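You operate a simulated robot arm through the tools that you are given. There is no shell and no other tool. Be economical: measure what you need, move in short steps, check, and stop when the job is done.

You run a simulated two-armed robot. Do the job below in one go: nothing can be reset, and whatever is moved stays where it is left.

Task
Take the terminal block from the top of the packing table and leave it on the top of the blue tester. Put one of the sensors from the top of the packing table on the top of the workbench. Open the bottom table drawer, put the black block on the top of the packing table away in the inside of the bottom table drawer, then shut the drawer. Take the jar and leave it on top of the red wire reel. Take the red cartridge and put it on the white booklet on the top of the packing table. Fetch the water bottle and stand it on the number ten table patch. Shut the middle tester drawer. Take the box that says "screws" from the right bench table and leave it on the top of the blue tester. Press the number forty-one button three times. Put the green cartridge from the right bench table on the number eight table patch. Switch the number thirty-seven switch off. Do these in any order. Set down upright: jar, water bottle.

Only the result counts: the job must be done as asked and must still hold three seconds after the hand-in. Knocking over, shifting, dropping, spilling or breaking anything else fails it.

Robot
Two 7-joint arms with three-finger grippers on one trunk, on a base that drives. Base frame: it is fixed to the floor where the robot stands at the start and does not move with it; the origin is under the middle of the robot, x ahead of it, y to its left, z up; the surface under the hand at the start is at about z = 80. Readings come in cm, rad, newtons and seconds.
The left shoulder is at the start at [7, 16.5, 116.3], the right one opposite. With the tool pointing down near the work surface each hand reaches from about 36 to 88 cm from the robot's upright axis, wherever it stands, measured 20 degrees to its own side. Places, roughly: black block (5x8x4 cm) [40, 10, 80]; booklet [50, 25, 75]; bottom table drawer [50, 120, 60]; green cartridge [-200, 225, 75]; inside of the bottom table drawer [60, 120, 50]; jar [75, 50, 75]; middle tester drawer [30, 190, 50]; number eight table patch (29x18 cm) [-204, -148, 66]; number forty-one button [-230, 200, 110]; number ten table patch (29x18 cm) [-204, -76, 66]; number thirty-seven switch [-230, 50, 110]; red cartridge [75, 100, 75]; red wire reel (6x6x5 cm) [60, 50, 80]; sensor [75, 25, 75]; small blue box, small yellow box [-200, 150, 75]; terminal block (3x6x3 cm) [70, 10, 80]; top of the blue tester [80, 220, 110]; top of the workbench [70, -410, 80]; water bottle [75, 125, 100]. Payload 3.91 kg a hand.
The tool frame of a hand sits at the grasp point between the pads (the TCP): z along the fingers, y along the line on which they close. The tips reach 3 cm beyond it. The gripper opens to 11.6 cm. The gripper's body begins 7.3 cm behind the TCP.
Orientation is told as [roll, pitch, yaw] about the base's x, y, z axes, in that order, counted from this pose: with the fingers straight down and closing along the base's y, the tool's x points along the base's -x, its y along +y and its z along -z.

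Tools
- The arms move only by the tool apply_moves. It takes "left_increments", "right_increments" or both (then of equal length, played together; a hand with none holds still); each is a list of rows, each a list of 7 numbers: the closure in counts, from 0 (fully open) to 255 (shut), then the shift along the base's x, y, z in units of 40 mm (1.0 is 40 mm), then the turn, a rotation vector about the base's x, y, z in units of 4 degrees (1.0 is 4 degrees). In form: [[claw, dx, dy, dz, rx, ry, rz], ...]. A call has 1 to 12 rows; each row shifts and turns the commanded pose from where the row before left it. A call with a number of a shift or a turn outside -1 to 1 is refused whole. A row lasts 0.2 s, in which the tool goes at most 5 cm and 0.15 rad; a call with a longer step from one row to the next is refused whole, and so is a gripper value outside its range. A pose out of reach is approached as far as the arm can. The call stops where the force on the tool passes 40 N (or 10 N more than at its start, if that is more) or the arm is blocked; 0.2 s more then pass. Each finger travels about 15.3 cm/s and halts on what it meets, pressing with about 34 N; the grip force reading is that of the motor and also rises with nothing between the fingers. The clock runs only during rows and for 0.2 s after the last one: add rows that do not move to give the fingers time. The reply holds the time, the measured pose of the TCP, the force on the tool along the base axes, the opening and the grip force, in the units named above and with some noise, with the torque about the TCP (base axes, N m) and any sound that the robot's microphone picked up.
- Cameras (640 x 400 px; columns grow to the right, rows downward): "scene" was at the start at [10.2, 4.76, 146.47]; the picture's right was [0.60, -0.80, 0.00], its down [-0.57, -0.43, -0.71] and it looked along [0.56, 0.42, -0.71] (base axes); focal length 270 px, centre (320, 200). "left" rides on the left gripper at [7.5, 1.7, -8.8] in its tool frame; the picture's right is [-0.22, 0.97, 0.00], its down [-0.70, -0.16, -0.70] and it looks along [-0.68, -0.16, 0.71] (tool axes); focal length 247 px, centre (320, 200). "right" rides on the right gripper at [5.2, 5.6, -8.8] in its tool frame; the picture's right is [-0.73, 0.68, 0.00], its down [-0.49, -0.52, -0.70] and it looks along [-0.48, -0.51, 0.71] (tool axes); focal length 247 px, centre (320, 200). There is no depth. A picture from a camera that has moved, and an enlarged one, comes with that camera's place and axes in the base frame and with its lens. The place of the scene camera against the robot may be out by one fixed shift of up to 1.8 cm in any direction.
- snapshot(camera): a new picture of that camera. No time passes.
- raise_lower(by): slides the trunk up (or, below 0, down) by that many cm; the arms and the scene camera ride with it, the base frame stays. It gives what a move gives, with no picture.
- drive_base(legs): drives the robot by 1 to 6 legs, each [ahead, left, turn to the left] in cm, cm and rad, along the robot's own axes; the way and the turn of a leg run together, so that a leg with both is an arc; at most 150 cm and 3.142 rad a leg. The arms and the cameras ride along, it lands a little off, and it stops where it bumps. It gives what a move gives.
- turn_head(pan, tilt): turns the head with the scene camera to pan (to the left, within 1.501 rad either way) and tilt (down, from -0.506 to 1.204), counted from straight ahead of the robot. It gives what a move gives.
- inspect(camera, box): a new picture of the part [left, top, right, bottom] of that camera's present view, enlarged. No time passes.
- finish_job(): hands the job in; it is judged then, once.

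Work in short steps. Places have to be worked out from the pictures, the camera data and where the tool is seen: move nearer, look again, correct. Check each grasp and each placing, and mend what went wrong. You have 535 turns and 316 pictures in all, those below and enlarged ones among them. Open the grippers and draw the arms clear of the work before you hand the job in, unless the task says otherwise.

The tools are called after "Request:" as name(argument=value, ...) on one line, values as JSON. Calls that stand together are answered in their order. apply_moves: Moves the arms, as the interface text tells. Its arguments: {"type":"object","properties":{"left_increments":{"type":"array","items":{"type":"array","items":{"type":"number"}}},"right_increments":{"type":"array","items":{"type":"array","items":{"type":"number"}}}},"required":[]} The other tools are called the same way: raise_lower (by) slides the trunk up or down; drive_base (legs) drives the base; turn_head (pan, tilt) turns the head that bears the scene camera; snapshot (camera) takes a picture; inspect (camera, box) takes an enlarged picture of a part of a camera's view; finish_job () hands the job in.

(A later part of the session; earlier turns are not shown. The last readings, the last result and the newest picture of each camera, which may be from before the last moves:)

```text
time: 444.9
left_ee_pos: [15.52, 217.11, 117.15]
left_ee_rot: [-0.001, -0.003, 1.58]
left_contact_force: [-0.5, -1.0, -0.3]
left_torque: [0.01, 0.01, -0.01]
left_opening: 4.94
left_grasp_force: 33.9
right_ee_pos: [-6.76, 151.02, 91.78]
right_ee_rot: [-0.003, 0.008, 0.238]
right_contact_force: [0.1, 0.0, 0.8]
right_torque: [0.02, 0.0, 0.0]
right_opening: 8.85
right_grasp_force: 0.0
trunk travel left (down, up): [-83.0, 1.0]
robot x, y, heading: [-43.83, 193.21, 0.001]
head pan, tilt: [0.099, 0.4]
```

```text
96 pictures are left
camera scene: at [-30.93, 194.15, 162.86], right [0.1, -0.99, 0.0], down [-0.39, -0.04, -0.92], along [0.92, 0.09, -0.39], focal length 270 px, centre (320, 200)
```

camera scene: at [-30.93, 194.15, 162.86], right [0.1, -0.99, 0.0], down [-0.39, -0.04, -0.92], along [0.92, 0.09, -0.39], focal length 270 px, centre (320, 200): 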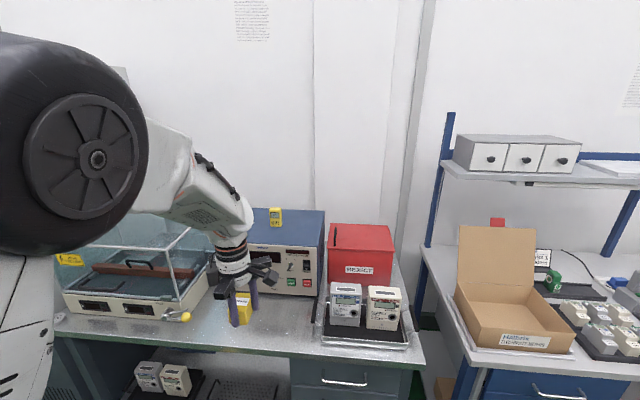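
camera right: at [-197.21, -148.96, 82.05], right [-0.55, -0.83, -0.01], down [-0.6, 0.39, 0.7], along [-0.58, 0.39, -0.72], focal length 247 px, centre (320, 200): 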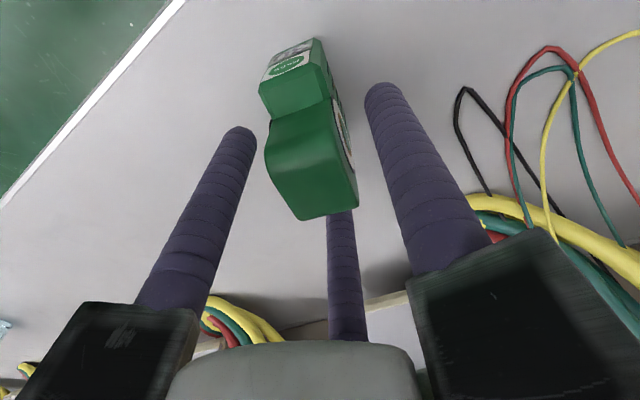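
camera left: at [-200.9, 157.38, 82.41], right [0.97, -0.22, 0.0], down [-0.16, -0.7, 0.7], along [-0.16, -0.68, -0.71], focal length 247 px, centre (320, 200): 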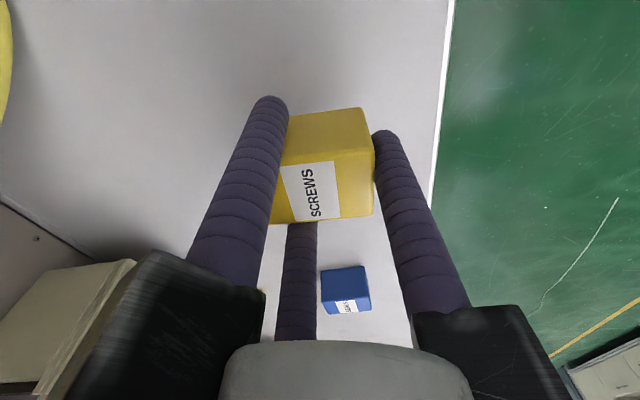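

Tester top free area: x≈52–77, y≈202–216. I'll set the box near [68,208]. Raise the left hand a bit, then drive in.

Request:
apply_moves(left_increments=[[255, 0, 0, 0.5, 0, 0, 0], [255, 0, 0, 0.5, 0, 0, 0], [255, 0, 0, 0, 0, 0, 0]])

Request:
drive_base(legs=[[0, -9.5, 0], [36, 0, 0]])

Request:
turn_head(pan=0.3, tilt=0.55)

Request:
snapshot(camera="scene")

Request:
snapshot(camera="left")

```text
time: 445.8
left_ee_pos: [15.53, 217.07, 120.99]
left_ee_rot: [0.0, -0.002, 1.58]
left_contact_force: [0.2, 0.2, -0.2]
left_torque: [0.04, 0.03, -0.01]
left_opening: 4.92
left_grasp_force: 34.0
right_ee_pos: [-6.83, 151.0, 91.62]
right_ee_rot: [-0.001, 0.009, 0.236]
right_contact_force: [0.8, 0.0, 0.5]
right_torque: [0.01, 0.05, -0.02]
right_opening: 8.86
right_grasp_force: 0.0
trunk travel left (down, up): [-83.0, 1.0]
robot x, y, heading: [-43.87, 193.4, 0.001]
head pan, tilt: [0.099, 0.4]
```

```text
time: 448.8
left_ee_pos: [51.24, 207.62, 121.12]
left_ee_rot: [-0.003, -0.002, 1.581]
left_contact_force: [0.4, 1.0, -0.7]
left_torque: [0.02, 0.01, 0.0]
left_opening: 4.95
left_grasp_force: 34.0
right_ee_pos: [29.02, 141.56, 91.67]
right_ee_rot: [-0.001, 0.007, 0.235]
right_contact_force: [-1.4, 0.7, -0.5]
right_torque: [0.01, -0.01, 0.0]
right_opening: 8.89
right_grasp_force: 0.0
trunk travel left (down, up): [-83.0, 1.0]
robot x, y, heading: [-8.43, 183.86, 0.002]
head pan, tilt: [0.099, 0.4]
```

```text
time: 449.5
left_ee_pos: [51.37, 207.76, 121.07]
left_ee_rot: [-0.003, -0.001, 1.58]
left_contact_force: [0.0, -0.7, -0.2]
left_torque: [-0.04, -0.02, 0.02]
left_opening: 4.94
left_grasp_force: 34.4
right_ee_pos: [29.05, 141.53, 91.7]
right_ee_rot: [-0.002, 0.008, 0.236]
right_contact_force: [0.6, 0.4, 0.6]
right_torque: [0.0, 0.0, 0.0]
right_opening: 8.87
right_grasp_force: 0.0
trunk travel left (down, up): [-83.0, 1.0]
robot x, y, heading: [-7.82, 183.97, -0.004]
head pan, tilt: [0.3, 0.55]
```

```text
95 pictures are left
camera scene: at [4.28, 186.44, 161.5], right [0.3, -0.96, 0.0], down [-0.5, -0.15, -0.85], along [0.81, 0.25, -0.52], focal length 270 px, centre (320, 200)
```

scene: 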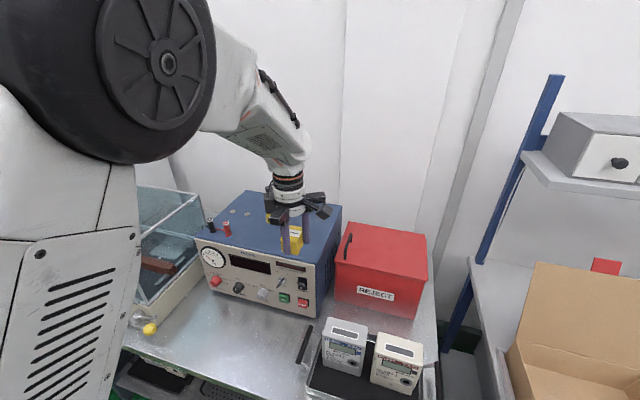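

```text
94 pictures are left
camera left: at [49.69, 200.21, 129.74], right [-0.98, 0.22, 0.0], down [0.15, 0.7, 0.7], along [0.15, 0.68, -0.71], focal length 247 px, centre (320, 200)
```

left: 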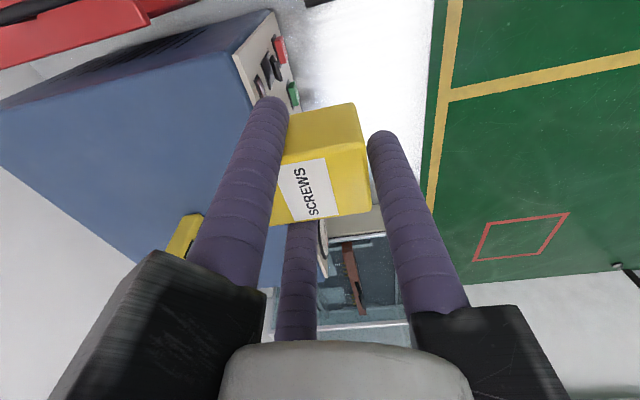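

Move the box over the target [67,208.5] and lower toward the top.

Request:
apply_moves(left_increments=[[255, 0.7, 0.05, 0, 0, 0, 0], [255, 0.8, 0.05, 0, 0, 0, 0], [255, 0.8, 0.05, 0, 0, 0, 0], [255, 0.8, 0.05, 0, 0, 0, 0], [255, 0.8, 0, 0, 0, 0, 0], [255, 0, 0, -0.5, 0, 0, 0], [255, 0, 0, -0.4, 0, 0, 0], [255, 0, 0, 0, 0, 0, 0]])

Request:
snapshot(camera="left")

Request:
inspect(camera="scene", box=[190, 160, 350, 320])

```text
time: 451.3
left_ee_pos: [66.93, 208.48, 117.52]
left_ee_rot: [-0.002, -0.002, 1.578]
left_contact_force: [-0.3, -0.6, -0.6]
left_torque: [0.0, 0.01, 0.03]
left_opening: 4.93
left_grasp_force: 34.6
right_ee_pos: [29.05, 141.55, 91.7]
right_ee_rot: [-0.004, 0.008, 0.236]
right_contact_force: [0.3, 0.8, 0.0]
right_torque: [-0.01, 0.0, 0.01]
right_opening: 8.87
right_grasp_force: 0.1
trunk travel left (down, up): [-83.0, 1.0]
robot x, y, heading: [-8.17, 184.0, -0.002]
head pan, tilt: [0.3, 0.55]
```

```text
93 pictures are left
camera left: at [65.25, 201.01, 126.17], right [-0.98, 0.22, 0.0], down [0.15, 0.7, 0.7], along [0.15, 0.68, -0.71], focal length 247 px, centre (320, 200)
```

left: 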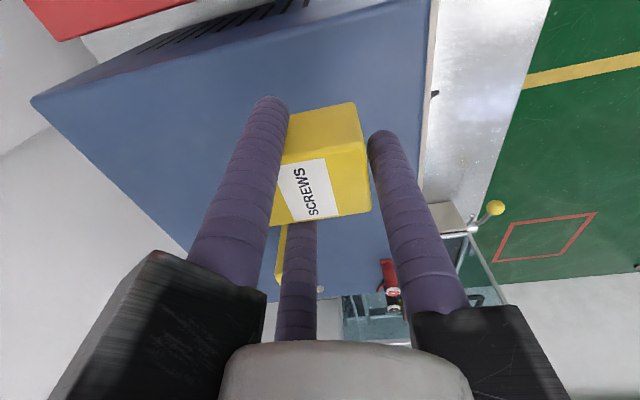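

```text
2.50 times, centred on (270, 240) of scene
camera zoom: at [4.26, 186.46, 161.49], right [0.3, -0.96, 0.0], down [-0.5, -0.15, -0.85], along [0.81, 0.25, -0.52], focal length 674 px, centre (445, 100)
```

zoom: 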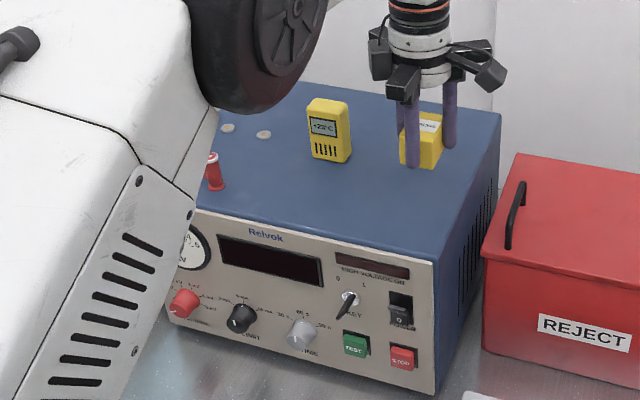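

Request:
apply_moves(left_increments=[[255, 0, 0, -0.3, 0, 0, 0], [255, 0, 0, -0.3, 0, 0, 0], [255, 0, 0, -0.15, 0, 0, 0], [255, 0, 0, -0.1, 0, 0, 0], [255, 0, 0, -0.1, 0, 0, 0], [255, 0, 0, -0.1, 0, 0, 0], [255, 0, 0, 0, 0, 0, 0]])

Request:
inspect(camera="scene", box=[260, 180, 340, 240])

```text
time: 452.9
left_ee_pos: [66.92, 208.38, 113.32]
left_ee_rot: [-0.002, -0.002, 1.58]
left_contact_force: [-1.0, -1.0, -0.6]
left_torque: [0.01, -0.04, -0.02]
left_opening: 4.93
left_grasp_force: 33.8
right_ee_pos: [28.87, 141.53, 91.67]
right_ee_rot: [-0.002, 0.009, 0.237]
right_contact_force: [-0.1, 0.1, -0.6]
right_torque: [0.01, -0.02, -0.01]
right_opening: 8.86
right_grasp_force: 0.1
trunk travel left (down, up): [-83.0, 1.0]
robot x, y, heading: [-8.32, 183.76, 0.001]
head pan, tilt: [0.3, 0.55]
```

```text
6.67 times, centred on (300, 210) of scene
camera zoom: at [4.21, 186.45, 161.5], right [0.3, -0.96, 0.0], down [-0.5, -0.15, -0.85], along [0.81, 0.25, -0.52], focal length 1798 px, centre (453, 133)
```

zoom: 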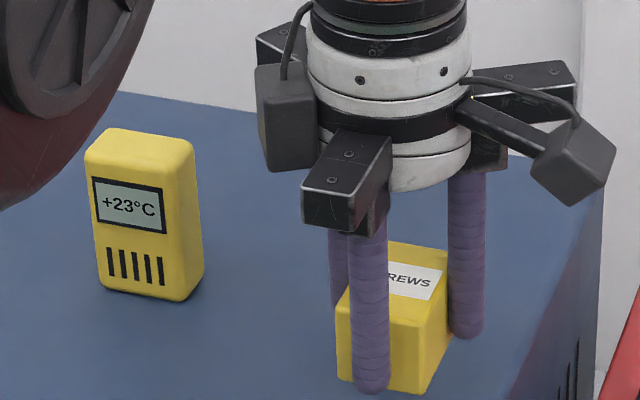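

Request:
apply_moves(left_increments=[[255, 0, 0, -0.1, 0, 0, 0], [255, 0, 0, -0.1, 0, 0, 0], [255, 0, 0, -0.1, 0, 0, 0], [255, 0, 0, -0.08, 0, 0, 0], [255, 0, 0, -0.08, 0, 0, 0], [255, 0, 0, -0.08, 0, 0, 0], [255, 0, 0, 0, 0, 0, 0]])

```text
time: 454.5
left_ee_pos: [66.85, 208.4, 111.12]
left_ee_rot: [-0.002, -0.001, 1.578]
left_contact_force: [0.3, 0.4, -1.5]
left_torque: [0.0, 0.01, -0.01]
left_opening: 4.97
left_grasp_force: 33.9
right_ee_pos: [29.03, 141.46, 91.59]
right_ee_rot: [-0.001, 0.009, 0.237]
right_contact_force: [-1.6, 0.7, 0.6]
right_torque: [0.02, 0.0, -0.01]
right_opening: 8.88
right_grasp_force: 0.1
trunk travel left (down, up): [-83.0, 1.0]
robot x, y, heading: [-8.15, 184.07, -0.001]
head pan, tilt: [0.3, 0.55]
```

Request:
apply_moves(left_increments=[[255, 0, 0, -0.08, 0, 0, 0], [255, 0, 0, -0.08, 0, 0, 0], [255, 0, 0, -0.08, 0, 0, 0], [255, 0, 0, -0.08, 0, 0, 0], [255, 0, 0, -0.08, 0, 0, 0], [255, 0, 0, -0.08, 0, 0, 0], [255, 0, 0, 0, 0, 0, 0]])

Request:
inspect(camera="scene", box=[260, 180, 340, 240])

```text
time: 456.1
left_ee_pos: [66.93, 208.33, 109.36]
left_ee_rot: [-0.007, -0.003, 1.58]
left_contact_force: [6.9, 3.0, 24.1]
left_torque: [0.02, -0.58, 0.05]
left_opening: 4.97
left_grasp_force: 34.2
right_ee_pos: [28.91, 141.49, 91.71]
right_ee_rot: [-0.002, 0.006, 0.236]
right_contact_force: [-0.6, -0.2, -0.4]
right_torque: [0.02, 0.03, -0.02]
right_opening: 8.86
right_grasp_force: 0.1
trunk travel left (down, up): [-83.0, 1.0]
robot x, y, heading: [-7.78, 183.87, -0.0]
head pan, tilt: [0.3, 0.55]
```

```text
6.67 times, centred on (300, 210) of scene
camera zoom: at [3.94, 186.39, 161.55], right [0.3, -0.96, 0.0], down [-0.5, -0.15, -0.85], along [0.82, 0.25, -0.52], focal length 1798 px, centre (453, 133)
```

zoom: 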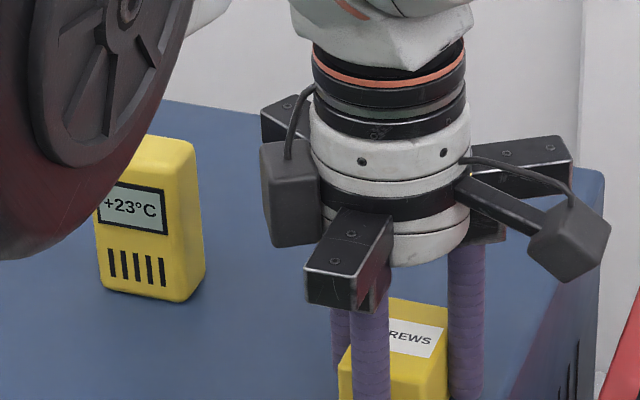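

Contact (tester top ≈ z 105.7). Release and raise.

Request:
apply_moves(left_increments=[[255, 0, 0, 0.05, 0, 0, 0], [142, 0, 0, 0, 0, 0, 0], [138, 0, 0, 0, 0, 0, 0], [130, 0, 0, 0, 0, 0, 0], [110, 0, 0, 0, 0, 0, 0], [100, 0, 0, 0, 0, 0, 0], [100, 0, 0, 0.3, 0, 0, 0], [100, 0, 0, 0.7, 0, 0, 0], [100, 0, 0, 0.9, 0, 0, 0], [100, 0, 0, 0.9, 0, 0, 0], [100, 0, 0, 0, 0, 0, 0]])

Request:
inspect(camera="scene", box=[190, 160, 350, 320])

```text
time: 458.5
left_ee_pos: [66.94, 208.46, 120.74]
left_ee_rot: [-0.001, 0.0, 1.58]
left_contact_force: [0.1, 0.5, 0.5]
left_torque: [0.03, 0.0, 0.02]
left_opening: 7.06
left_grasp_force: 0.0
right_ee_pos: [28.97, 141.45, 91.54]
right_ee_rot: [-0.002, 0.008, 0.237]
right_contact_force: [-0.3, -0.3, 0.4]
right_torque: [-0.04, 0.04, 0.0]
right_opening: 8.89
right_grasp_force: 0.1
trunk travel left (down, up): [-83.0, 1.0]
robot x, y, heading: [-8.05, 183.86, -0.003]
head pan, tilt: [0.3, 0.55]
```

```text
2.50 times, centred on (270, 240) of scene
camera zoom: at [4.24, 186.46, 161.5], right [0.3, -0.96, 0.0], down [-0.5, -0.15, -0.85], along [0.81, 0.25, -0.52], focal length 674 px, centre (445, 100)
```

zoom: 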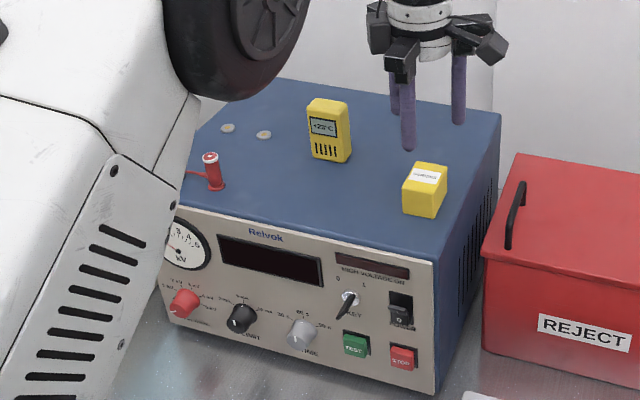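

Screws box is placed on the tester. Back off, tuck the right hand further back, then go for the terminal block with the left hand.

Request:
drive_base(legs=[[-45, 0, 0]])

Request:
apply_moves(right_increments=[[60, -0.6, 0, 0, 0, 0, 0], [60, -0.6, 0, 0, 0, 0, 0], [60, -0.6, 0, 0, 0, 0, 0], [60, -0.6, 0, 0, 0, 0, 0], [60, -0.6, 0, 0, 0, 0, 0], [60, -0.6, 0, 0, 0, 0, 0], [60, 0, 0, 0, 0, 0, 0]], left_increments=[[60, -0.6, 0, 0, 0, 0, 0], [60, -0.6, 0, 0, 0, 0, 0], [60, -0.4, 0, 0, 0, 0, 0], [60, 0, 0, 0, 0, 0, 0], [60, 0, 0, 0, 0, 0, 0], [60, 0, 0, 0, 0, 0, 0], [60, 0, 0, 0, 0, 0, 0]])

Request:
drive_base(legs=[[0, -100, 0], [0, -93, 0]])

Request:
turn_head(pan=0.0, tilt=0.5)

Request:
snapshot(camera="scene")

```text
time: 461.2
left_ee_pos: [22.3, 208.66, 120.57]
left_ee_rot: [-0.002, -0.003, 1.581]
left_contact_force: [0.0, 0.3, -1.3]
left_torque: [0.01, 0.02, -0.01]
left_opening: 7.04
left_grasp_force: 0.0
right_ee_pos: [-15.47, 141.65, 91.74]
right_ee_rot: [-0.003, 0.009, 0.24]
right_contact_force: [-0.5, -0.9, 0.7]
right_torque: [0.01, 0.02, 0.0]
right_opening: 8.9
right_grasp_force: 0.0
trunk travel left (down, up): [-83.0, 1.0]
robot x, y, heading: [-52.62, 183.77, 0.007]
head pan, tilt: [0.3, 0.55]
```

```text
time: 462.8
left_ee_pos: [15.85, 208.67, 120.68]
left_ee_rot: [-0.002, 0.0, 1.582]
left_contact_force: [0.8, 0.0, -0.1]
left_torque: [-0.03, -0.02, 0.0]
left_opening: 8.91
left_grasp_force: 0.0
right_ee_pos: [-29.1, 140.73, 90.87]
right_ee_rot: [-0.001, 0.008, 0.239]
right_contact_force: [1.0, -0.7, -0.7]
right_torque: [0.01, 0.03, 0.02]
right_opening: 8.88
right_grasp_force: 0.0
right hand out of reach, approached as far as the arm can: row 6
trunk travel left (down, up): [-83.0, 1.0]
robot x, y, heading: [-52.95, 183.73, 0.004]
head pan, tilt: [0.3, 0.55]
```

```text
time: 472.5
left_ee_pos: [16.09, 14.32, 120.67]
left_ee_rot: [-0.002, 0.0, 1.579]
left_contact_force: [-0.9, 1.3, 0.0]
left_torque: [0.02, 0.01, 0.06]
left_opening: 8.87
left_grasp_force: 0.1
right_ee_pos: [-29.14, -53.47, 90.98]
right_ee_rot: [0.001, 0.009, 0.235]
right_contact_force: [-0.1, -0.1, 0.6]
right_torque: [-0.01, -0.01, 0.04]
right_opening: 8.86
right_grasp_force: 0.1
trunk travel left (down, up): [-83.0, 1.0]
robot x, y, heading: [-52.53, -10.1, -0.004]
head pan, tilt: [0.3, 0.55]
```

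```text
time: 473.3
left_ee_pos: [16.14, 14.32, 120.69]
left_ee_rot: [-0.001, -0.002, 1.578]
left_contact_force: [1.6, -0.9, 0.8]
left_torque: [0.04, 0.01, 0.02]
left_opening: 8.88
left_grasp_force: 0.0
right_ee_pos: [-29.08, -53.42, 90.78]
right_ee_rot: [0.0, 0.007, 0.235]
right_contact_force: [-0.4, 0.0, -0.2]
right_torque: [0.0, -0.02, 0.01]
right_opening: 8.87
right_grasp_force: 0.0
trunk travel left (down, up): [-83.0, 1.0]
robot x, y, heading: [-52.47, -10.11, -0.004]
head pan, tilt: [0.0, 0.499]
```

```text
88 pictures are left
camera scene: at [-39.74, -10.4, 161.96], right [0.0, -1.0, 0.0], down [-0.48, 0.0, -0.88], along [0.88, 0.0, -0.48], focal length 270 px, centre (320, 200)
```

scene: 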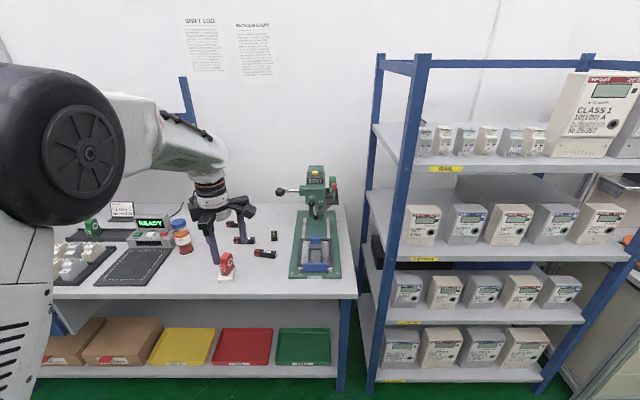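

Terminal block, sensors and press in view. Shift the left hand to y≈20 (away from the lever ball), then drive forward so it is above the area.

Request:
apply_moves(left_increments=[[60, 0, 0.7, 0, 0, 0, 0], [60, 0, 0.8, 0, 0, 0, 0], [60, 0, 0, 0, 0, 0, 0]])

Request:
drive_base(legs=[[52, 0, 0]])

Request:
snapshot(camera="left")

Request:
snapshot(camera="scene")

```text
time: 474.1
left_ee_pos: [16.14, 20.3, 120.58]
left_ee_rot: [0.0, -0.002, 1.579]
left_contact_force: [0.7, -0.5, 0.1]
left_torque: [0.04, -0.02, 0.0]
left_opening: 8.89
left_grasp_force: 0.0
right_ee_pos: [-29.16, -53.58, 90.89]
right_ee_rot: [0.0, 0.008, 0.237]
right_contact_force: [-0.4, -0.4, -0.1]
right_torque: [0.01, 0.01, -0.01]
right_opening: 8.86
right_grasp_force: 0.0
trunk travel left (down, up): [-83.0, 1.0]
robot x, y, heading: [-52.41, -10.18, -0.003]
head pan, tilt: [0.0, 0.499]
```

```text
time: 477.2
left_ee_pos: [68.16, 20.24, 120.68]
left_ee_rot: [-0.002, -0.001, 1.576]
left_contact_force: [0.2, -0.1, 0.2]
left_torque: [-0.02, 0.02, -0.01]
left_opening: 8.88
left_grasp_force: 0.1
right_ee_pos: [22.9, -53.58, 91.01]
right_ee_rot: [0.0, 0.008, 0.233]
right_contact_force: [0.2, -0.2, 0.5]
right_torque: [0.0, -0.01, -0.02]
right_opening: 8.88
right_grasp_force: 0.1
trunk travel left (down, up): [-83.0, 1.0]
robot x, y, heading: [-0.52, -10.21, -0.005]
head pan, tilt: [0.0, 0.499]
```

```text
87 pictures are left
camera left: at [66.52, 12.77, 129.36], right [-0.98, 0.22, 0.0], down [0.15, 0.7, 0.7], along [0.15, 0.68, -0.71], focal length 247 px, centre (320, 200)
```

left: 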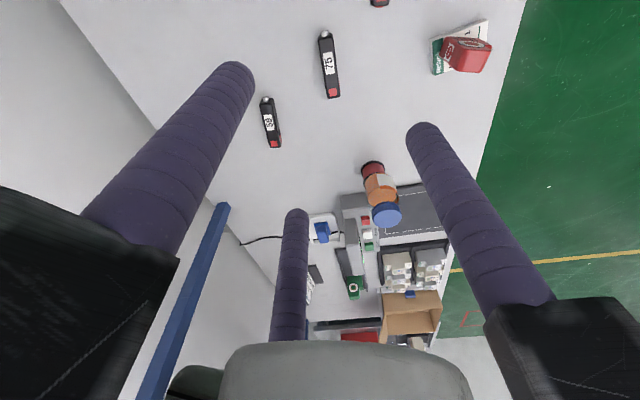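

```text
86 pictures are left
camera scene: at [12.26, -10.45, 161.97], right [0.0, -1.0, 0.0], down [-0.48, 0.0, -0.88], along [0.88, 0.0, -0.48], focal length 270 px, centre (320, 200)
```

scene: 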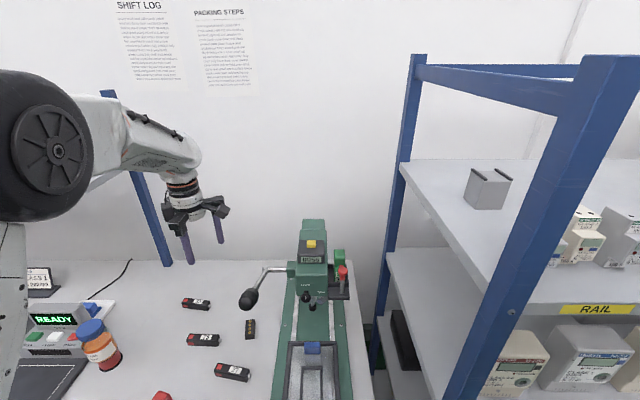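

Request:
raise_lower(by=-13)

Request:
apply_moves(left_increments=[[60, 0.1, -0.6, 0, 0, 0, 0], [60, 0.1, -0.6, 0, 0, 0, 0], [60, 0.2, -0.6, 0, 0, 0, 0], [60, 0, 0, 0, 0, 0, 0]])

Request:
snapshot(camera="left")

```text
time: 478.7
left_ee_pos: [68.2, 20.16, 107.63]
left_ee_rot: [0.0, 0.001, 1.578]
left_contact_force: [-0.9, 0.4, 0.1]
left_torque: [-0.01, 0.01, 0.0]
left_opening: 8.88
left_grasp_force: 0.1
right_ee_pos: [22.96, -53.55, 77.87]
right_ee_rot: [0.0, 0.008, 0.234]
right_contact_force: [-0.7, -0.4, 0.5]
right_torque: [-0.03, 0.01, -0.01]
right_opening: 8.88
right_grasp_force: 0.0
trunk travel left (down, up): [-70.0, 14.0]
robot x, y, heading: [-0.5, -10.06, -0.009]
head pan, tilt: [0.0, 0.499]
```

```text
time: 479.7
left_ee_pos: [69.82, 12.95, 107.53]
left_ee_rot: [-0.002, 0.002, 1.576]
left_contact_force: [0.2, -0.2, 0.3]
left_torque: [0.0, 0.0, -0.06]
left_opening: 8.87
left_grasp_force: 0.1
right_ee_pos: [22.85, -53.55, 77.96]
right_ee_rot: [-0.002, 0.009, 0.234]
right_contact_force: [0.1, 0.6, -0.7]
right_torque: [-0.03, 0.01, -0.02]
right_opening: 8.86
right_grasp_force: 0.1
trunk travel left (down, up): [-70.0, 14.0]
robot x, y, heading: [-0.59, -10.34, -0.003]
head pan, tilt: [0.0, 0.499]
```

```text
85 pictures are left
camera left: at [68.18, 5.6, 116.3], right [-0.98, 0.22, 0.0], down [0.15, 0.7, 0.7], along [0.15, 0.68, -0.71], focal length 247 px, centre (320, 200)
```

left: 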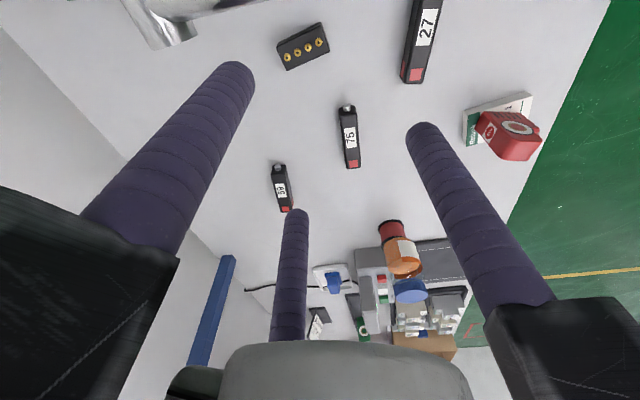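

Terminal block centre ≈[71.7,12.7], long axis ≈x (+7°). Align (yaw +7°), TCP ≈[70.4,12.55], and descend.

Request:
apply_moves(left_increments=[[100, 0.15, -0.1, -0.5, 0, 0, 0.9], [100, 0, 0, -0.9, 0, 0, 0.8], [100, 0, 0, -0.9, 0, 0, 0], [100, 0, 0, -0.9, 0, 0, 0], [100, 0, 0, -0.8, 0, 0, 0], [100, 0, 0, 0, 0, 0, 0]])

Request:
snapshot(camera="left")

```text
time: 480.6
left_ee_pos: [70.9, 12.4, 99.59]
left_ee_rot: [-0.023, 0.007, 1.696]
left_contact_force: [-10.3, -1.5, 12.6]
left_torque: [-0.46, -0.7, -0.28]
left_opening: 6.59
left_grasp_force: 0.1
right_ee_pos: [22.7, -53.48, 78.0]
right_ee_rot: [-0.002, 0.007, 0.235]
right_contact_force: [0.9, 0.2, 0.8]
right_torque: [-0.03, 0.0, -0.01]
right_opening: 8.87
right_grasp_force: 0.0
trunk travel left (down, up): [-70.0, 14.0]
robot x, y, heading: [-0.69, -10.65, -0.004]
head pan, tilt: [0.0, 0.499]
stopped in row 4 (left hand): the force on the tool passed its limit at 58 N (the readings are from after the stop); the commanded pose is now the measured one
```

```text
84 pictures are left
camera left: at [69.9, 4.87, 108.22], right [-0.99, 0.1, -0.02], down [0.06, 0.71, 0.7], along [0.09, 0.69, -0.71], focal length 247 px, centre (320, 200)
```

left: 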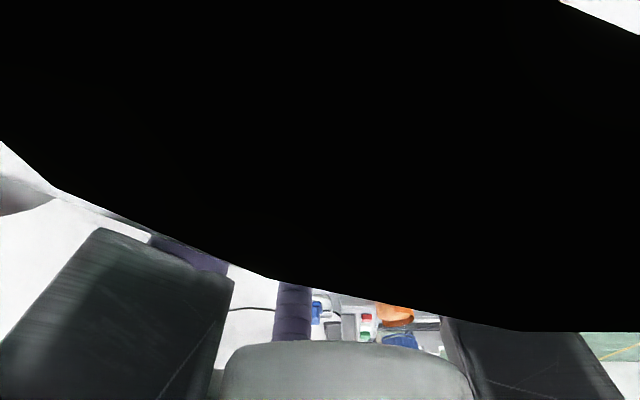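

The wrist camera touched the press's lever ball. Retreat straight up and check the lever.

Request:
apply_moves(left_increments=[[100, 0, 0, 0.3, 0, 0, 0], [100, 0, 0, 0.8, 0, 0, 0], [100, 0, 0, 0.9, 0, 0, 0], [100, 0, 0.5, 0.7, 0, 0, 0], [100, 0, 0.5, 0, 0, 0, 0], [100, 0, 0, 0, 0, 0, 0]])

Request:
snapshot(camera="scene")

Request:
snapshot(camera="left")

```text
time: 482.0
left_ee_pos: [71.19, 16.36, 109.96]
left_ee_rot: [-0.019, 0.007, 1.698]
left_contact_force: [0.5, -0.3, 0.1]
left_torque: [0.02, 0.0, 0.03]
left_opening: 7.06
left_grasp_force: 0.2
right_ee_pos: [22.93, -53.58, 78.01]
right_ee_rot: [-0.001, 0.009, 0.235]
right_contact_force: [0.7, -0.6, -0.4]
right_torque: [0.03, -0.01, 0.02]
right_opening: 8.88
right_grasp_force: 0.1
trunk travel left (down, up): [-70.0, 14.0]
robot x, y, heading: [-0.39, -10.71, 0.004]
head pan, tilt: [0.0, 0.499]
```

```text
83 pictures are left
camera scene: at [12.39, -10.53, 148.96], right [0.0, -1.0, 0.0], down [-0.48, 0.0, -0.88], along [0.88, 0.0, -0.48], focal length 270 px, centre (320, 200)
```

scene: 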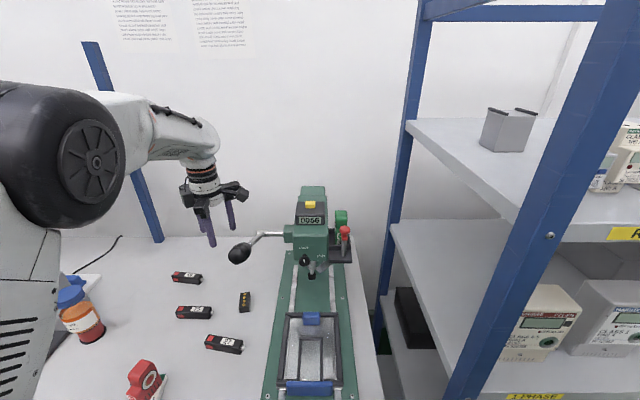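

```text
82 pictures are left
camera left: at [70.17, 8.82, 118.67], right [-0.99, 0.1, -0.02], down [0.06, 0.71, 0.7], along [0.08, 0.69, -0.71], focal length 247 px, centre (320, 200)
```

left: 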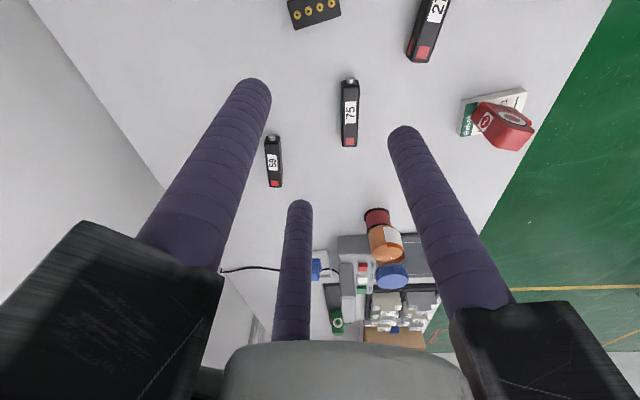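

The ball hasn't moved; the camera housing met the lever hub. I rotate the hand by −120° (same finger pattern, camera facing the robot) and retry.

Request:
apply_moves(left_increments=[[100, 0, 0.5, 0.3, 0, 0, -1], [100, 0, 0, 0, 0.3, -0.1, -1], [100, 0, 0, 0, 0, 0, -1], [100, 0, 0, 0, 0, 0, -1], [100, 0, 0, 0, 0, 0, -1], [100, 0, 0, 0, 0, 0, -1], [100, 0, 0, 0, 0, 0, -1], [100, 0, 0, 0, 0, 0, -1], [100, 0, 0, 0, 0, 0, -1], [100, 0, 0, 0, 0, 0, -1], [100, 0, 0, 0, 0, 0, -1], [100, 0, 0, 0, 0, 0, -1]])

Request:
apply_moves(left_increments=[[100, 0, 0, 0, 0, 0, -1], [100, 0, 0, 0, 0, 0, -1], [100, 0, 0, 0, 0, 0, -1], [100, 0, 0, 0, 0, 0, -1], [100, 0, 0, 0, 0, 0, -1], [100, 0, 0, 0, 0, 0, -1], [100, 0, 0, 0, 0, 0, -1], [100, 0, 0, 0, 0, 0, -1], [100, 0, 0, 0, 0, 0, -1], [100, 0, 0, 0, 0, 0, -1], [100, 0, 0, 0, 0, 0, -1], [100, 0, 0, 0, 0, 0, -1]])

Request:
apply_moves(left_increments=[[100, 0, 0, 0, 0, 0, -1], [100, 0, 0, 0, 0, 0, -1], [100, 0, 0, 0, 0, 0, -1], [100, 0, 0, 0, 0, 0, -1], [100, 0, 0, 0, 0, 0, -1], [100, 0, 0, 0, 0, 0, -1], [100, 0, 0, 0, 0, 0, 0]])

Request:
snapshot(camera="left")

```text
time: 484.6
left_ee_pos: [71.09, 18.48, 111.22]
left_ee_rot: [-0.028, -0.015, 0.858]
left_contact_force: [-0.4, -0.6, -1.4]
left_torque: [-0.04, 0.01, 0.05]
left_opening: 7.05
left_grasp_force: 0.1
right_ee_pos: [22.86, -53.42, 77.98]
right_ee_rot: [0.0, 0.011, 0.233]
right_contact_force: [0.0, -0.1, -0.3]
right_torque: [-0.01, 0.03, 0.0]
right_opening: 8.9
right_grasp_force: 0.2
trunk travel left (down, up): [-70.0, 14.0]
robot x, y, heading: [-0.25, -10.5, -0.003]
head pan, tilt: [0.0, 0.499]
```

```text
time: 487.2
left_ee_pos: [71.17, 18.44, 111.15]
left_ee_rot: [-0.028, -0.014, 0.021]
left_contact_force: [0.0, 0.6, 0.2]
left_torque: [0.0, 0.02, -0.01]
left_opening: 7.06
left_grasp_force: 0.0
right_ee_pos: [22.92, -53.56, 78.06]
right_ee_rot: [0.002, 0.009, 0.234]
right_contact_force: [0.5, 0.2, 0.3]
right_torque: [-0.02, -0.03, -0.02]
right_opening: 8.88
right_grasp_force: 0.1
trunk travel left (down, up): [-70.0, 14.0]
robot x, y, heading: [-0.57, -10.52, -0.004]
head pan, tilt: [0.0, 0.499]
```

```text
time: 488.8
left_ee_pos: [71.12, 18.42, 111.29]
left_ee_rot: [-0.028, -0.014, -0.398]
left_contact_force: [0.7, -0.7, 0.4]
left_torque: [0.03, 0.01, 0.01]
left_opening: 7.04
left_grasp_force: 0.2
right_ee_pos: [22.91, -53.47, 77.98]
right_ee_rot: [0.0, 0.009, 0.234]
right_contact_force: [0.6, 0.7, -0.6]
right_torque: [0.01, 0.04, 0.02]
right_opening: 8.87
right_grasp_force: 0.1
trunk travel left (down, up): [-70.0, 14.0]
robot x, y, heading: [-0.61, -10.43, 0.005]
head pan, tilt: [0.0, 0.499]
```

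```text
81 pictures are left
camera left: at [64.82, 23.23, 119.76], right [0.58, 0.81, -0.02], down [0.58, -0.4, 0.71], along [0.57, -0.43, -0.7], focal length 247 px, centre (320, 200)
```

left: 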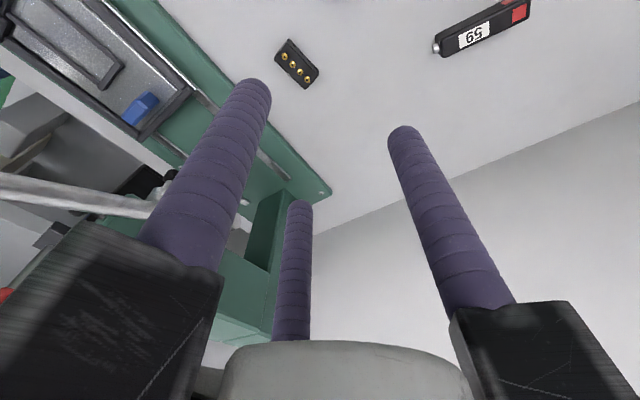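

Camera now faces away from the lever. Terminal at ≈[71.6,13.3]; go to TCP [70.3,13.2] and descend carefully.

Request:
apply_moves(left_increments=[[100, -0.1, -0.6, 0, 0, 0, 0], [100, -0.1, -0.68, 0, 0, 0, 0], [100, 0, 0, -0.5, 0, 0, 0], [100, 0, 0, -0.5, 0, 0, 0], [100, 0, 0, -0.5, 0, 0, 0], [100, 0, 0, -0.5, 0, 0, 0], [100, 0, 0, -0.5, 0, 0, 0], [100, 0, 0, -0.5, 0, 0, 0], [100, 0, 0, -0.5, 0, 0, 0], [100, 0, 0, -0.5, 0, 0, 0], [100, 0, 0, 0, 0, 0, 0]])

Request:
snapshot(camera="left")

```text
time: 491.0
left_ee_pos: [71.15, 13.39, 97.13]
left_ee_rot: [-0.022, -0.042, -0.387]
left_contact_force: [2.1, 0.5, 2.2]
left_torque: [-0.07, 0.21, 0.03]
left_opening: 7.06
left_grasp_force: 0.0
right_ee_pos: [22.92, -53.51, 77.99]
right_ee_rot: [0.0, 0.008, 0.236]
right_contact_force: [0.5, -0.3, 0.4]
right_torque: [0.01, 0.03, 0.0]
right_opening: 8.89
right_grasp_force: 0.0
trunk travel left (down, up): [-70.0, 14.0]
robot x, y, heading: [-0.26, -10.25, -0.007]
head pan, tilt: [0.0, 0.499]
stopped in row 10 (left hand): the force on the tool passed its limit at 52 N (the readings are from after the stop); the commanded pose is now the measured one
```

```text
80 pictures are left
camera left: at [64.58, 18.2, 105.46], right [0.58, 0.82, -0.01], down [0.56, -0.39, 0.73], along [0.59, -0.43, -0.68], focal length 247 px, centre (320, 200)
```

left: 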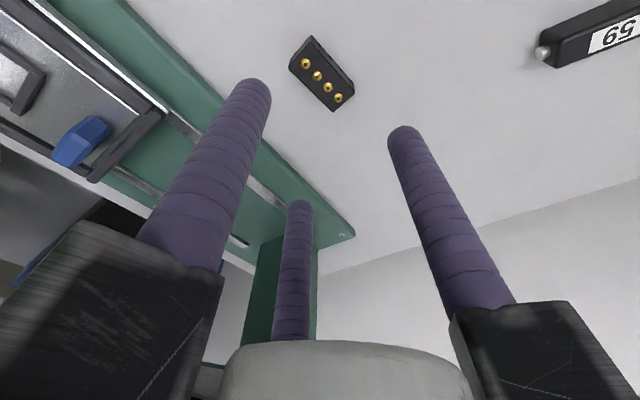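

Contact again near the −x rail. Look at the scene before moving.

Request:
inspect(camera="scene", box=[160, 130, 360, 290])

```text
2.50 times, centred on (260, 210) of scene
camera zoom: at [12.36, -10.42, 148.95], right [0.0, -1.0, 0.0], down [-0.48, 0.0, -0.88], along [0.88, 0.0, -0.48], focal length 674 px, centre (470, 175)
```

zoom: 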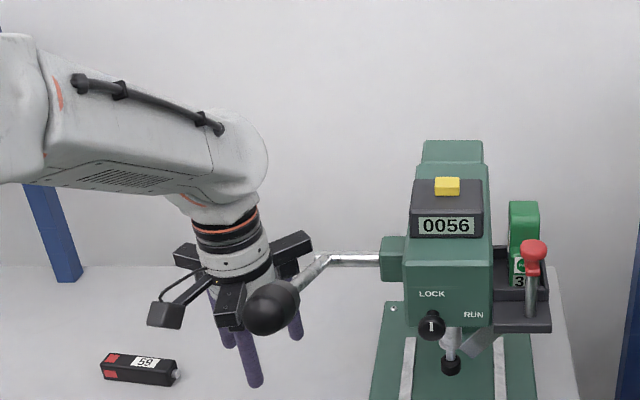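

The lever's crossbar is farther back than I thought (x≈74, z≈105, reaching y≈6), so nothing may reach below y≈8 there. I go up, and use a finger pattern with no rail toward the press: yaw ≈ −4° (single finger on +y, two on −y).

Request:
apply_moves(left_increments=[[100, 0, 0, 0.4, 0, 0, 0], [100, 0, 0, 0.8, 0, 0, 0], [100, 0, 0, 0.9, 0, 0, 0], [100, 0, 0, 0.9, 0, 0, 0], [100, 0, 0.6, 0.6, 0.32, 0.6, 0], [100, 0, 0, 0, 0, 0, 1], [100, 0, 0, 0, 0, 0, 1], [100, 0, 0, 0, 0, 0, 1], [100, 0, 0, 0, 0, 0, 1], [100, 0, 0, 0, 0, 0, 0.7], [100, 0, 0, 0, 0, 0, 0]])

Request:
snapshot(camera="left")

Request:
inspect(camera="scene", box=[160, 130, 360, 290])

```text
time: 493.4
left_ee_pos: [71.06, 15.75, 111.41]
left_ee_rot: [-0.018, 0.01, -0.061]
left_contact_force: [-0.1, -0.4, 0.8]
left_torque: [0.01, 0.0, -0.04]
left_opening: 7.04
left_grasp_force: 0.0
right_ee_pos: [22.98, -53.56, 77.91]
right_ee_rot: [-0.001, 0.01, 0.235]
right_contact_force: [0.3, -0.1, 0.3]
right_torque: [0.02, 0.0, -0.01]
right_opening: 8.86
right_grasp_force: 0.1
trunk travel left (down, up): [-70.0, 14.0]
robot x, y, heading: [-0.26, -10.07, -0.0]
head pan, tilt: [0.0, 0.499]
```

```text
78 pictures are left
camera left: at [63.74, 18.12, 120.1], right [0.28, 0.96, -0.02], down [0.69, -0.19, 0.7], along [0.66, -0.21, -0.72], focal length 247 px, centre (320, 200)
```

left: 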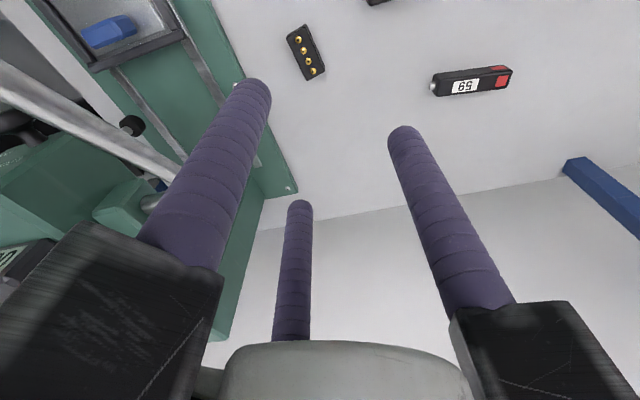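

```text
2.50 times, centred on (260, 210) of scene
camera zoom: at [12.4, -10.43, 148.96], right [0.0, -1.0, 0.0], down [-0.48, 0.0, -0.88], along [0.88, 0.0, -0.48], focal length 674 px, centre (470, 175)
```

zoom: 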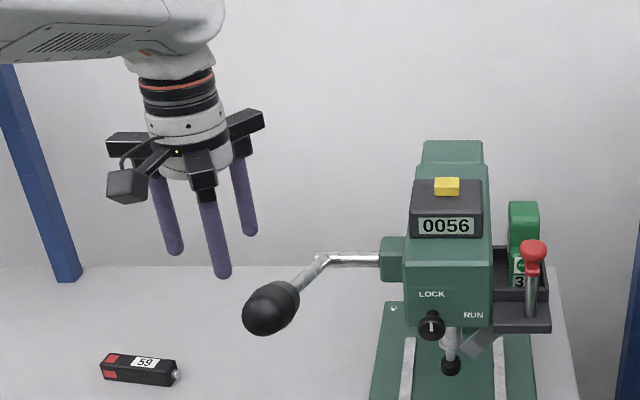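

Bend of the lever is at ≈[71,5.7,106.5]. With TCP y≈12.4 and this yaw everything stays at y>7.5. Descend to z≈90 in small steps.

Request:
apply_moves(left_increments=[[100, 0.07, -0.4, 0, 0.2, 0, 0], [100, 0, -0.4, 0, 0, 0, 0], [100, 0, 0, -0.6, 0, 0, 0], [100, 0, 0, -0.6, 0, 0, 0], [100, 0, 0, -0.6, 0, 0, 0], [100, 0, 0, -0.6, 0, 0, 0], [100, 0, 0, -0.6, 0, 0, 0], [100, 0, 0, -0.6, 0, 0, 0], [100, 0, 0, -0.6, 0, 0, 0], [100, 0, 0, -0.6, 0, 0, 0], [100, 0, 0, -0.5, 0, 0, 0], [100, 0, 0, 0, 0, 0, 0]])

Request:
snapshot(camera="left")

```text
time: 496.0
left_ee_pos: [71.38, 12.57, 90.13]
left_ee_rot: [-0.004, 0.01, -0.062]
left_contact_force: [-0.3, 0.5, -0.3]
left_torque: [0.03, -0.03, 0.01]
left_opening: 7.07
left_grasp_force: 0.0
right_ee_pos: [22.82, -53.51, 77.92]
right_ee_rot: [0.0, 0.009, 0.236]
right_contact_force: [0.5, 0.0, -0.1]
right_torque: [-0.01, -0.02, 0.02]
right_opening: 8.88
right_grasp_force: 0.0
trunk travel left (down, up): [-70.0, 14.0]
robot x, y, heading: [-0.49, -10.01, -0.005]
head pan, tilt: [0.0, 0.499]
```

```text
76 pictures are left
camera left: at [64.1, 14.8, 98.95], right [0.28, 0.96, -0.01], down [0.69, -0.2, 0.69], along [0.66, -0.2, -0.72], focal length 247 px, centre (320, 200)
```

left: 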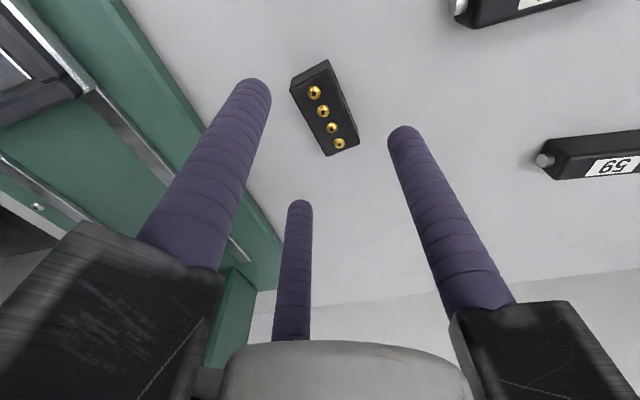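

Align yaw with the block (+13°), shift to TCP [71.7,12.1] and go down to z≈83.8.

Request:
apply_moves(left_increments=[[100, 0.04, -0.05, 0, 0, 0, 1], [100, 0.04, -0.05, 0, 0, 0, 1], [100, 0, 0, 0, 0, 0, 1], [100, 0, 0, 0, 0, 0, 0.3], [100, 0, 0, -0.6, 0, 0, 0], [100, 0, 0, -0.6, 0, 0, 0], [100, 0, 0, -0.38, 0, 0, 0], [100, 0, 0, 0, 0, 0, 0]])

Request:
snapshot(camera="left")

```text
time: 497.8
left_ee_pos: [71.71, 12.31, 83.8]
left_ee_rot: [-0.005, 0.011, 0.169]
left_contact_force: [-0.1, 0.4, -0.8]
left_torque: [0.02, -0.02, 0.01]
left_opening: 7.03
left_grasp_force: 0.1
right_ee_pos: [22.97, -53.57, 77.96]
right_ee_rot: [0.002, 0.009, 0.236]
right_contact_force: [-0.7, 0.8, 0.0]
right_torque: [-0.01, 0.01, 0.04]
right_opening: 8.85
right_grasp_force: 0.1
trunk travel left (down, up): [-70.0, 14.0]
robot x, y, heading: [-0.11, -9.89, -0.001]
head pan, tilt: [0.0, 0.499]
```

```text
75 pictures are left
camera left: at [64.09, 12.8, 92.54], right [0.06, 1.0, -0.01], down [0.72, -0.04, 0.69], along [0.69, -0.04, -0.72], focal length 247 px, centre (320, 200)
```

left: 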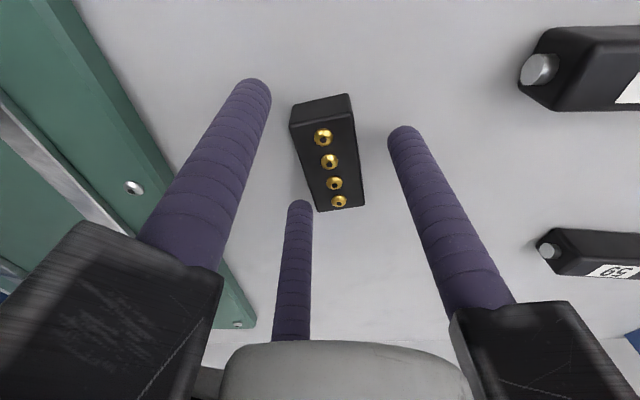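

Well placed. Close and lift.

Request:
apply_moves(left_increments=[[150, 0, 0, 0, 0, 0, 0], [255, 0, 0, 0, 0, 0, 0], [255, 0, 0, 0, 0, 0, 0], [255, 0, 0, 0, 0, 0, 0], [255, 0, 0, 0.2, 0, 0, 0], [255, 0, 0, 0.4, 0, 0, 0], [255, 0, 0, 0, 0, 0, 0]])

Request:
snapshot(camera="left")

```text
time: 499.4
left_ee_pos: [71.74, 12.04, 86.22]
left_ee_rot: [-0.006, 0.01, 0.17]
left_contact_force: [0.2, -0.6, -0.9]
left_torque: [0.0, 0.03, 0.02]
left_opening: 4.4
left_grasp_force: 34.0
right_ee_pos: [22.92, -53.52, 77.9]
right_ee_rot: [0.001, 0.01, 0.236]
right_contact_force: [0.5, -0.3, 0.8]
right_torque: [0.01, -0.01, 0.01]
right_opening: 8.9
right_grasp_force: 0.1
trunk travel left (down, up): [-70.0, 14.0]
robot x, y, heading: [-0.29, -10.48, -0.002]
head pan, tilt: [0.0, 0.499]
```

```text
74 pictures are left
camera left: at [64.15, 12.74, 94.95], right [0.06, 1.0, -0.01], down [0.72, -0.04, 0.69], along [0.69, -0.04, -0.72], focal length 247 px, centre (320, 200)
```

left: 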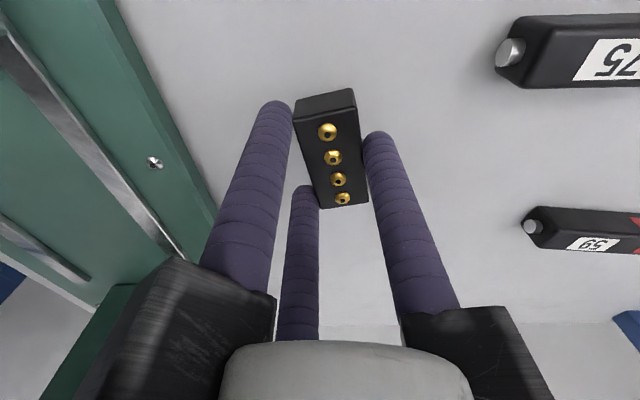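

Held. Raise a little, move +y clear of the lever, then up.

Request:
apply_moves(left_increments=[[255, 0, 0, 0.6, 0, 0, 0], [255, 0, 0.3, 0.6, 0, 0, 0], [255, 0, 0.8, 0, 0, 0, 0], [255, 0, 0.8, 0, 0, 0, 0], [255, 0, 0.8, 0, 0, 0, 0], [255, 0, 0, 0.8, 0, 0, 0], [255, 0, 0, 0.9, 0, 0, 0], [255, 0, 0, 0.9, 0, 0, 0], [255, 0, 0, 0.9, 0, 0, 0], [255, 0, 0, 0.9, 0, 0, 0], [255, 0, 0, 0.6, 0, 0, 0], [255, 0, 0, 0, 0, 0, 0]])

Request:
raise_lower(by=13)

Request:
snapshot(camera="scene")

```text
time: 502.0
left_ee_pos: [71.68, 22.87, 111.1]
left_ee_rot: [-0.006, 0.01, 0.17]
left_contact_force: [0.7, -0.1, -0.3]
left_torque: [-0.03, 0.03, 0.03]
left_opening: 4.38
left_grasp_force: 34.5
right_ee_pos: [22.96, -53.49, 77.98]
right_ee_rot: [0.0, 0.009, 0.235]
right_contact_force: [0.6, -0.9, 0.6]
right_torque: [0.01, 0.06, 0.02]
right_opening: 8.86
right_grasp_force: 0.1
trunk travel left (down, up): [-70.0, 14.0]
robot x, y, heading: [-0.5, -10.63, -0.005]
head pan, tilt: [0.0, 0.499]
```

```text
time: 503.6
left_ee_pos: [71.8, 22.78, 124.21]
left_ee_rot: [-0.005, 0.009, 0.17]
left_contact_force: [-0.3, -0.3, -1.3]
left_torque: [-0.01, -0.02, 0.0]
left_opening: 4.37
left_grasp_force: 34.3
right_ee_pos: [23.06, -53.39, 90.95]
right_ee_rot: [0.0, 0.007, 0.235]
right_contact_force: [0.5, 0.3, 0.4]
right_torque: [0.02, -0.02, -0.01]
right_opening: 8.89
right_grasp_force: 0.0
trunk travel left (down, up): [-83.0, 1.0]
robot x, y, heading: [-0.65, -9.91, 0.001]
head pan, tilt: [0.0, 0.499]
```

```text
73 pictures are left
camera scene: at [12.43, -10.43, 161.95], right [0.0, -1.0, 0.0], down [-0.48, 0.0, -0.88], along [0.88, 0.0, -0.48], focal length 270 px, centre (320, 200)
```

scene: 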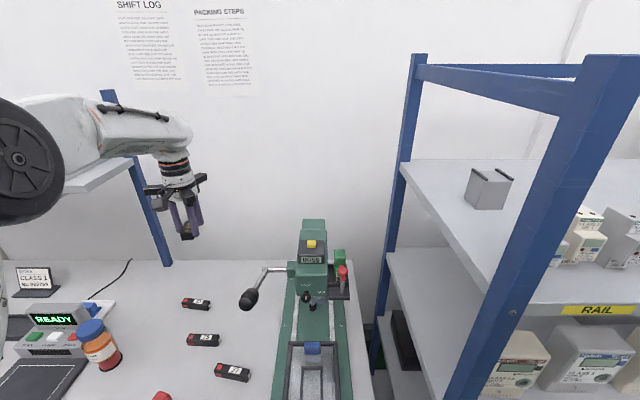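

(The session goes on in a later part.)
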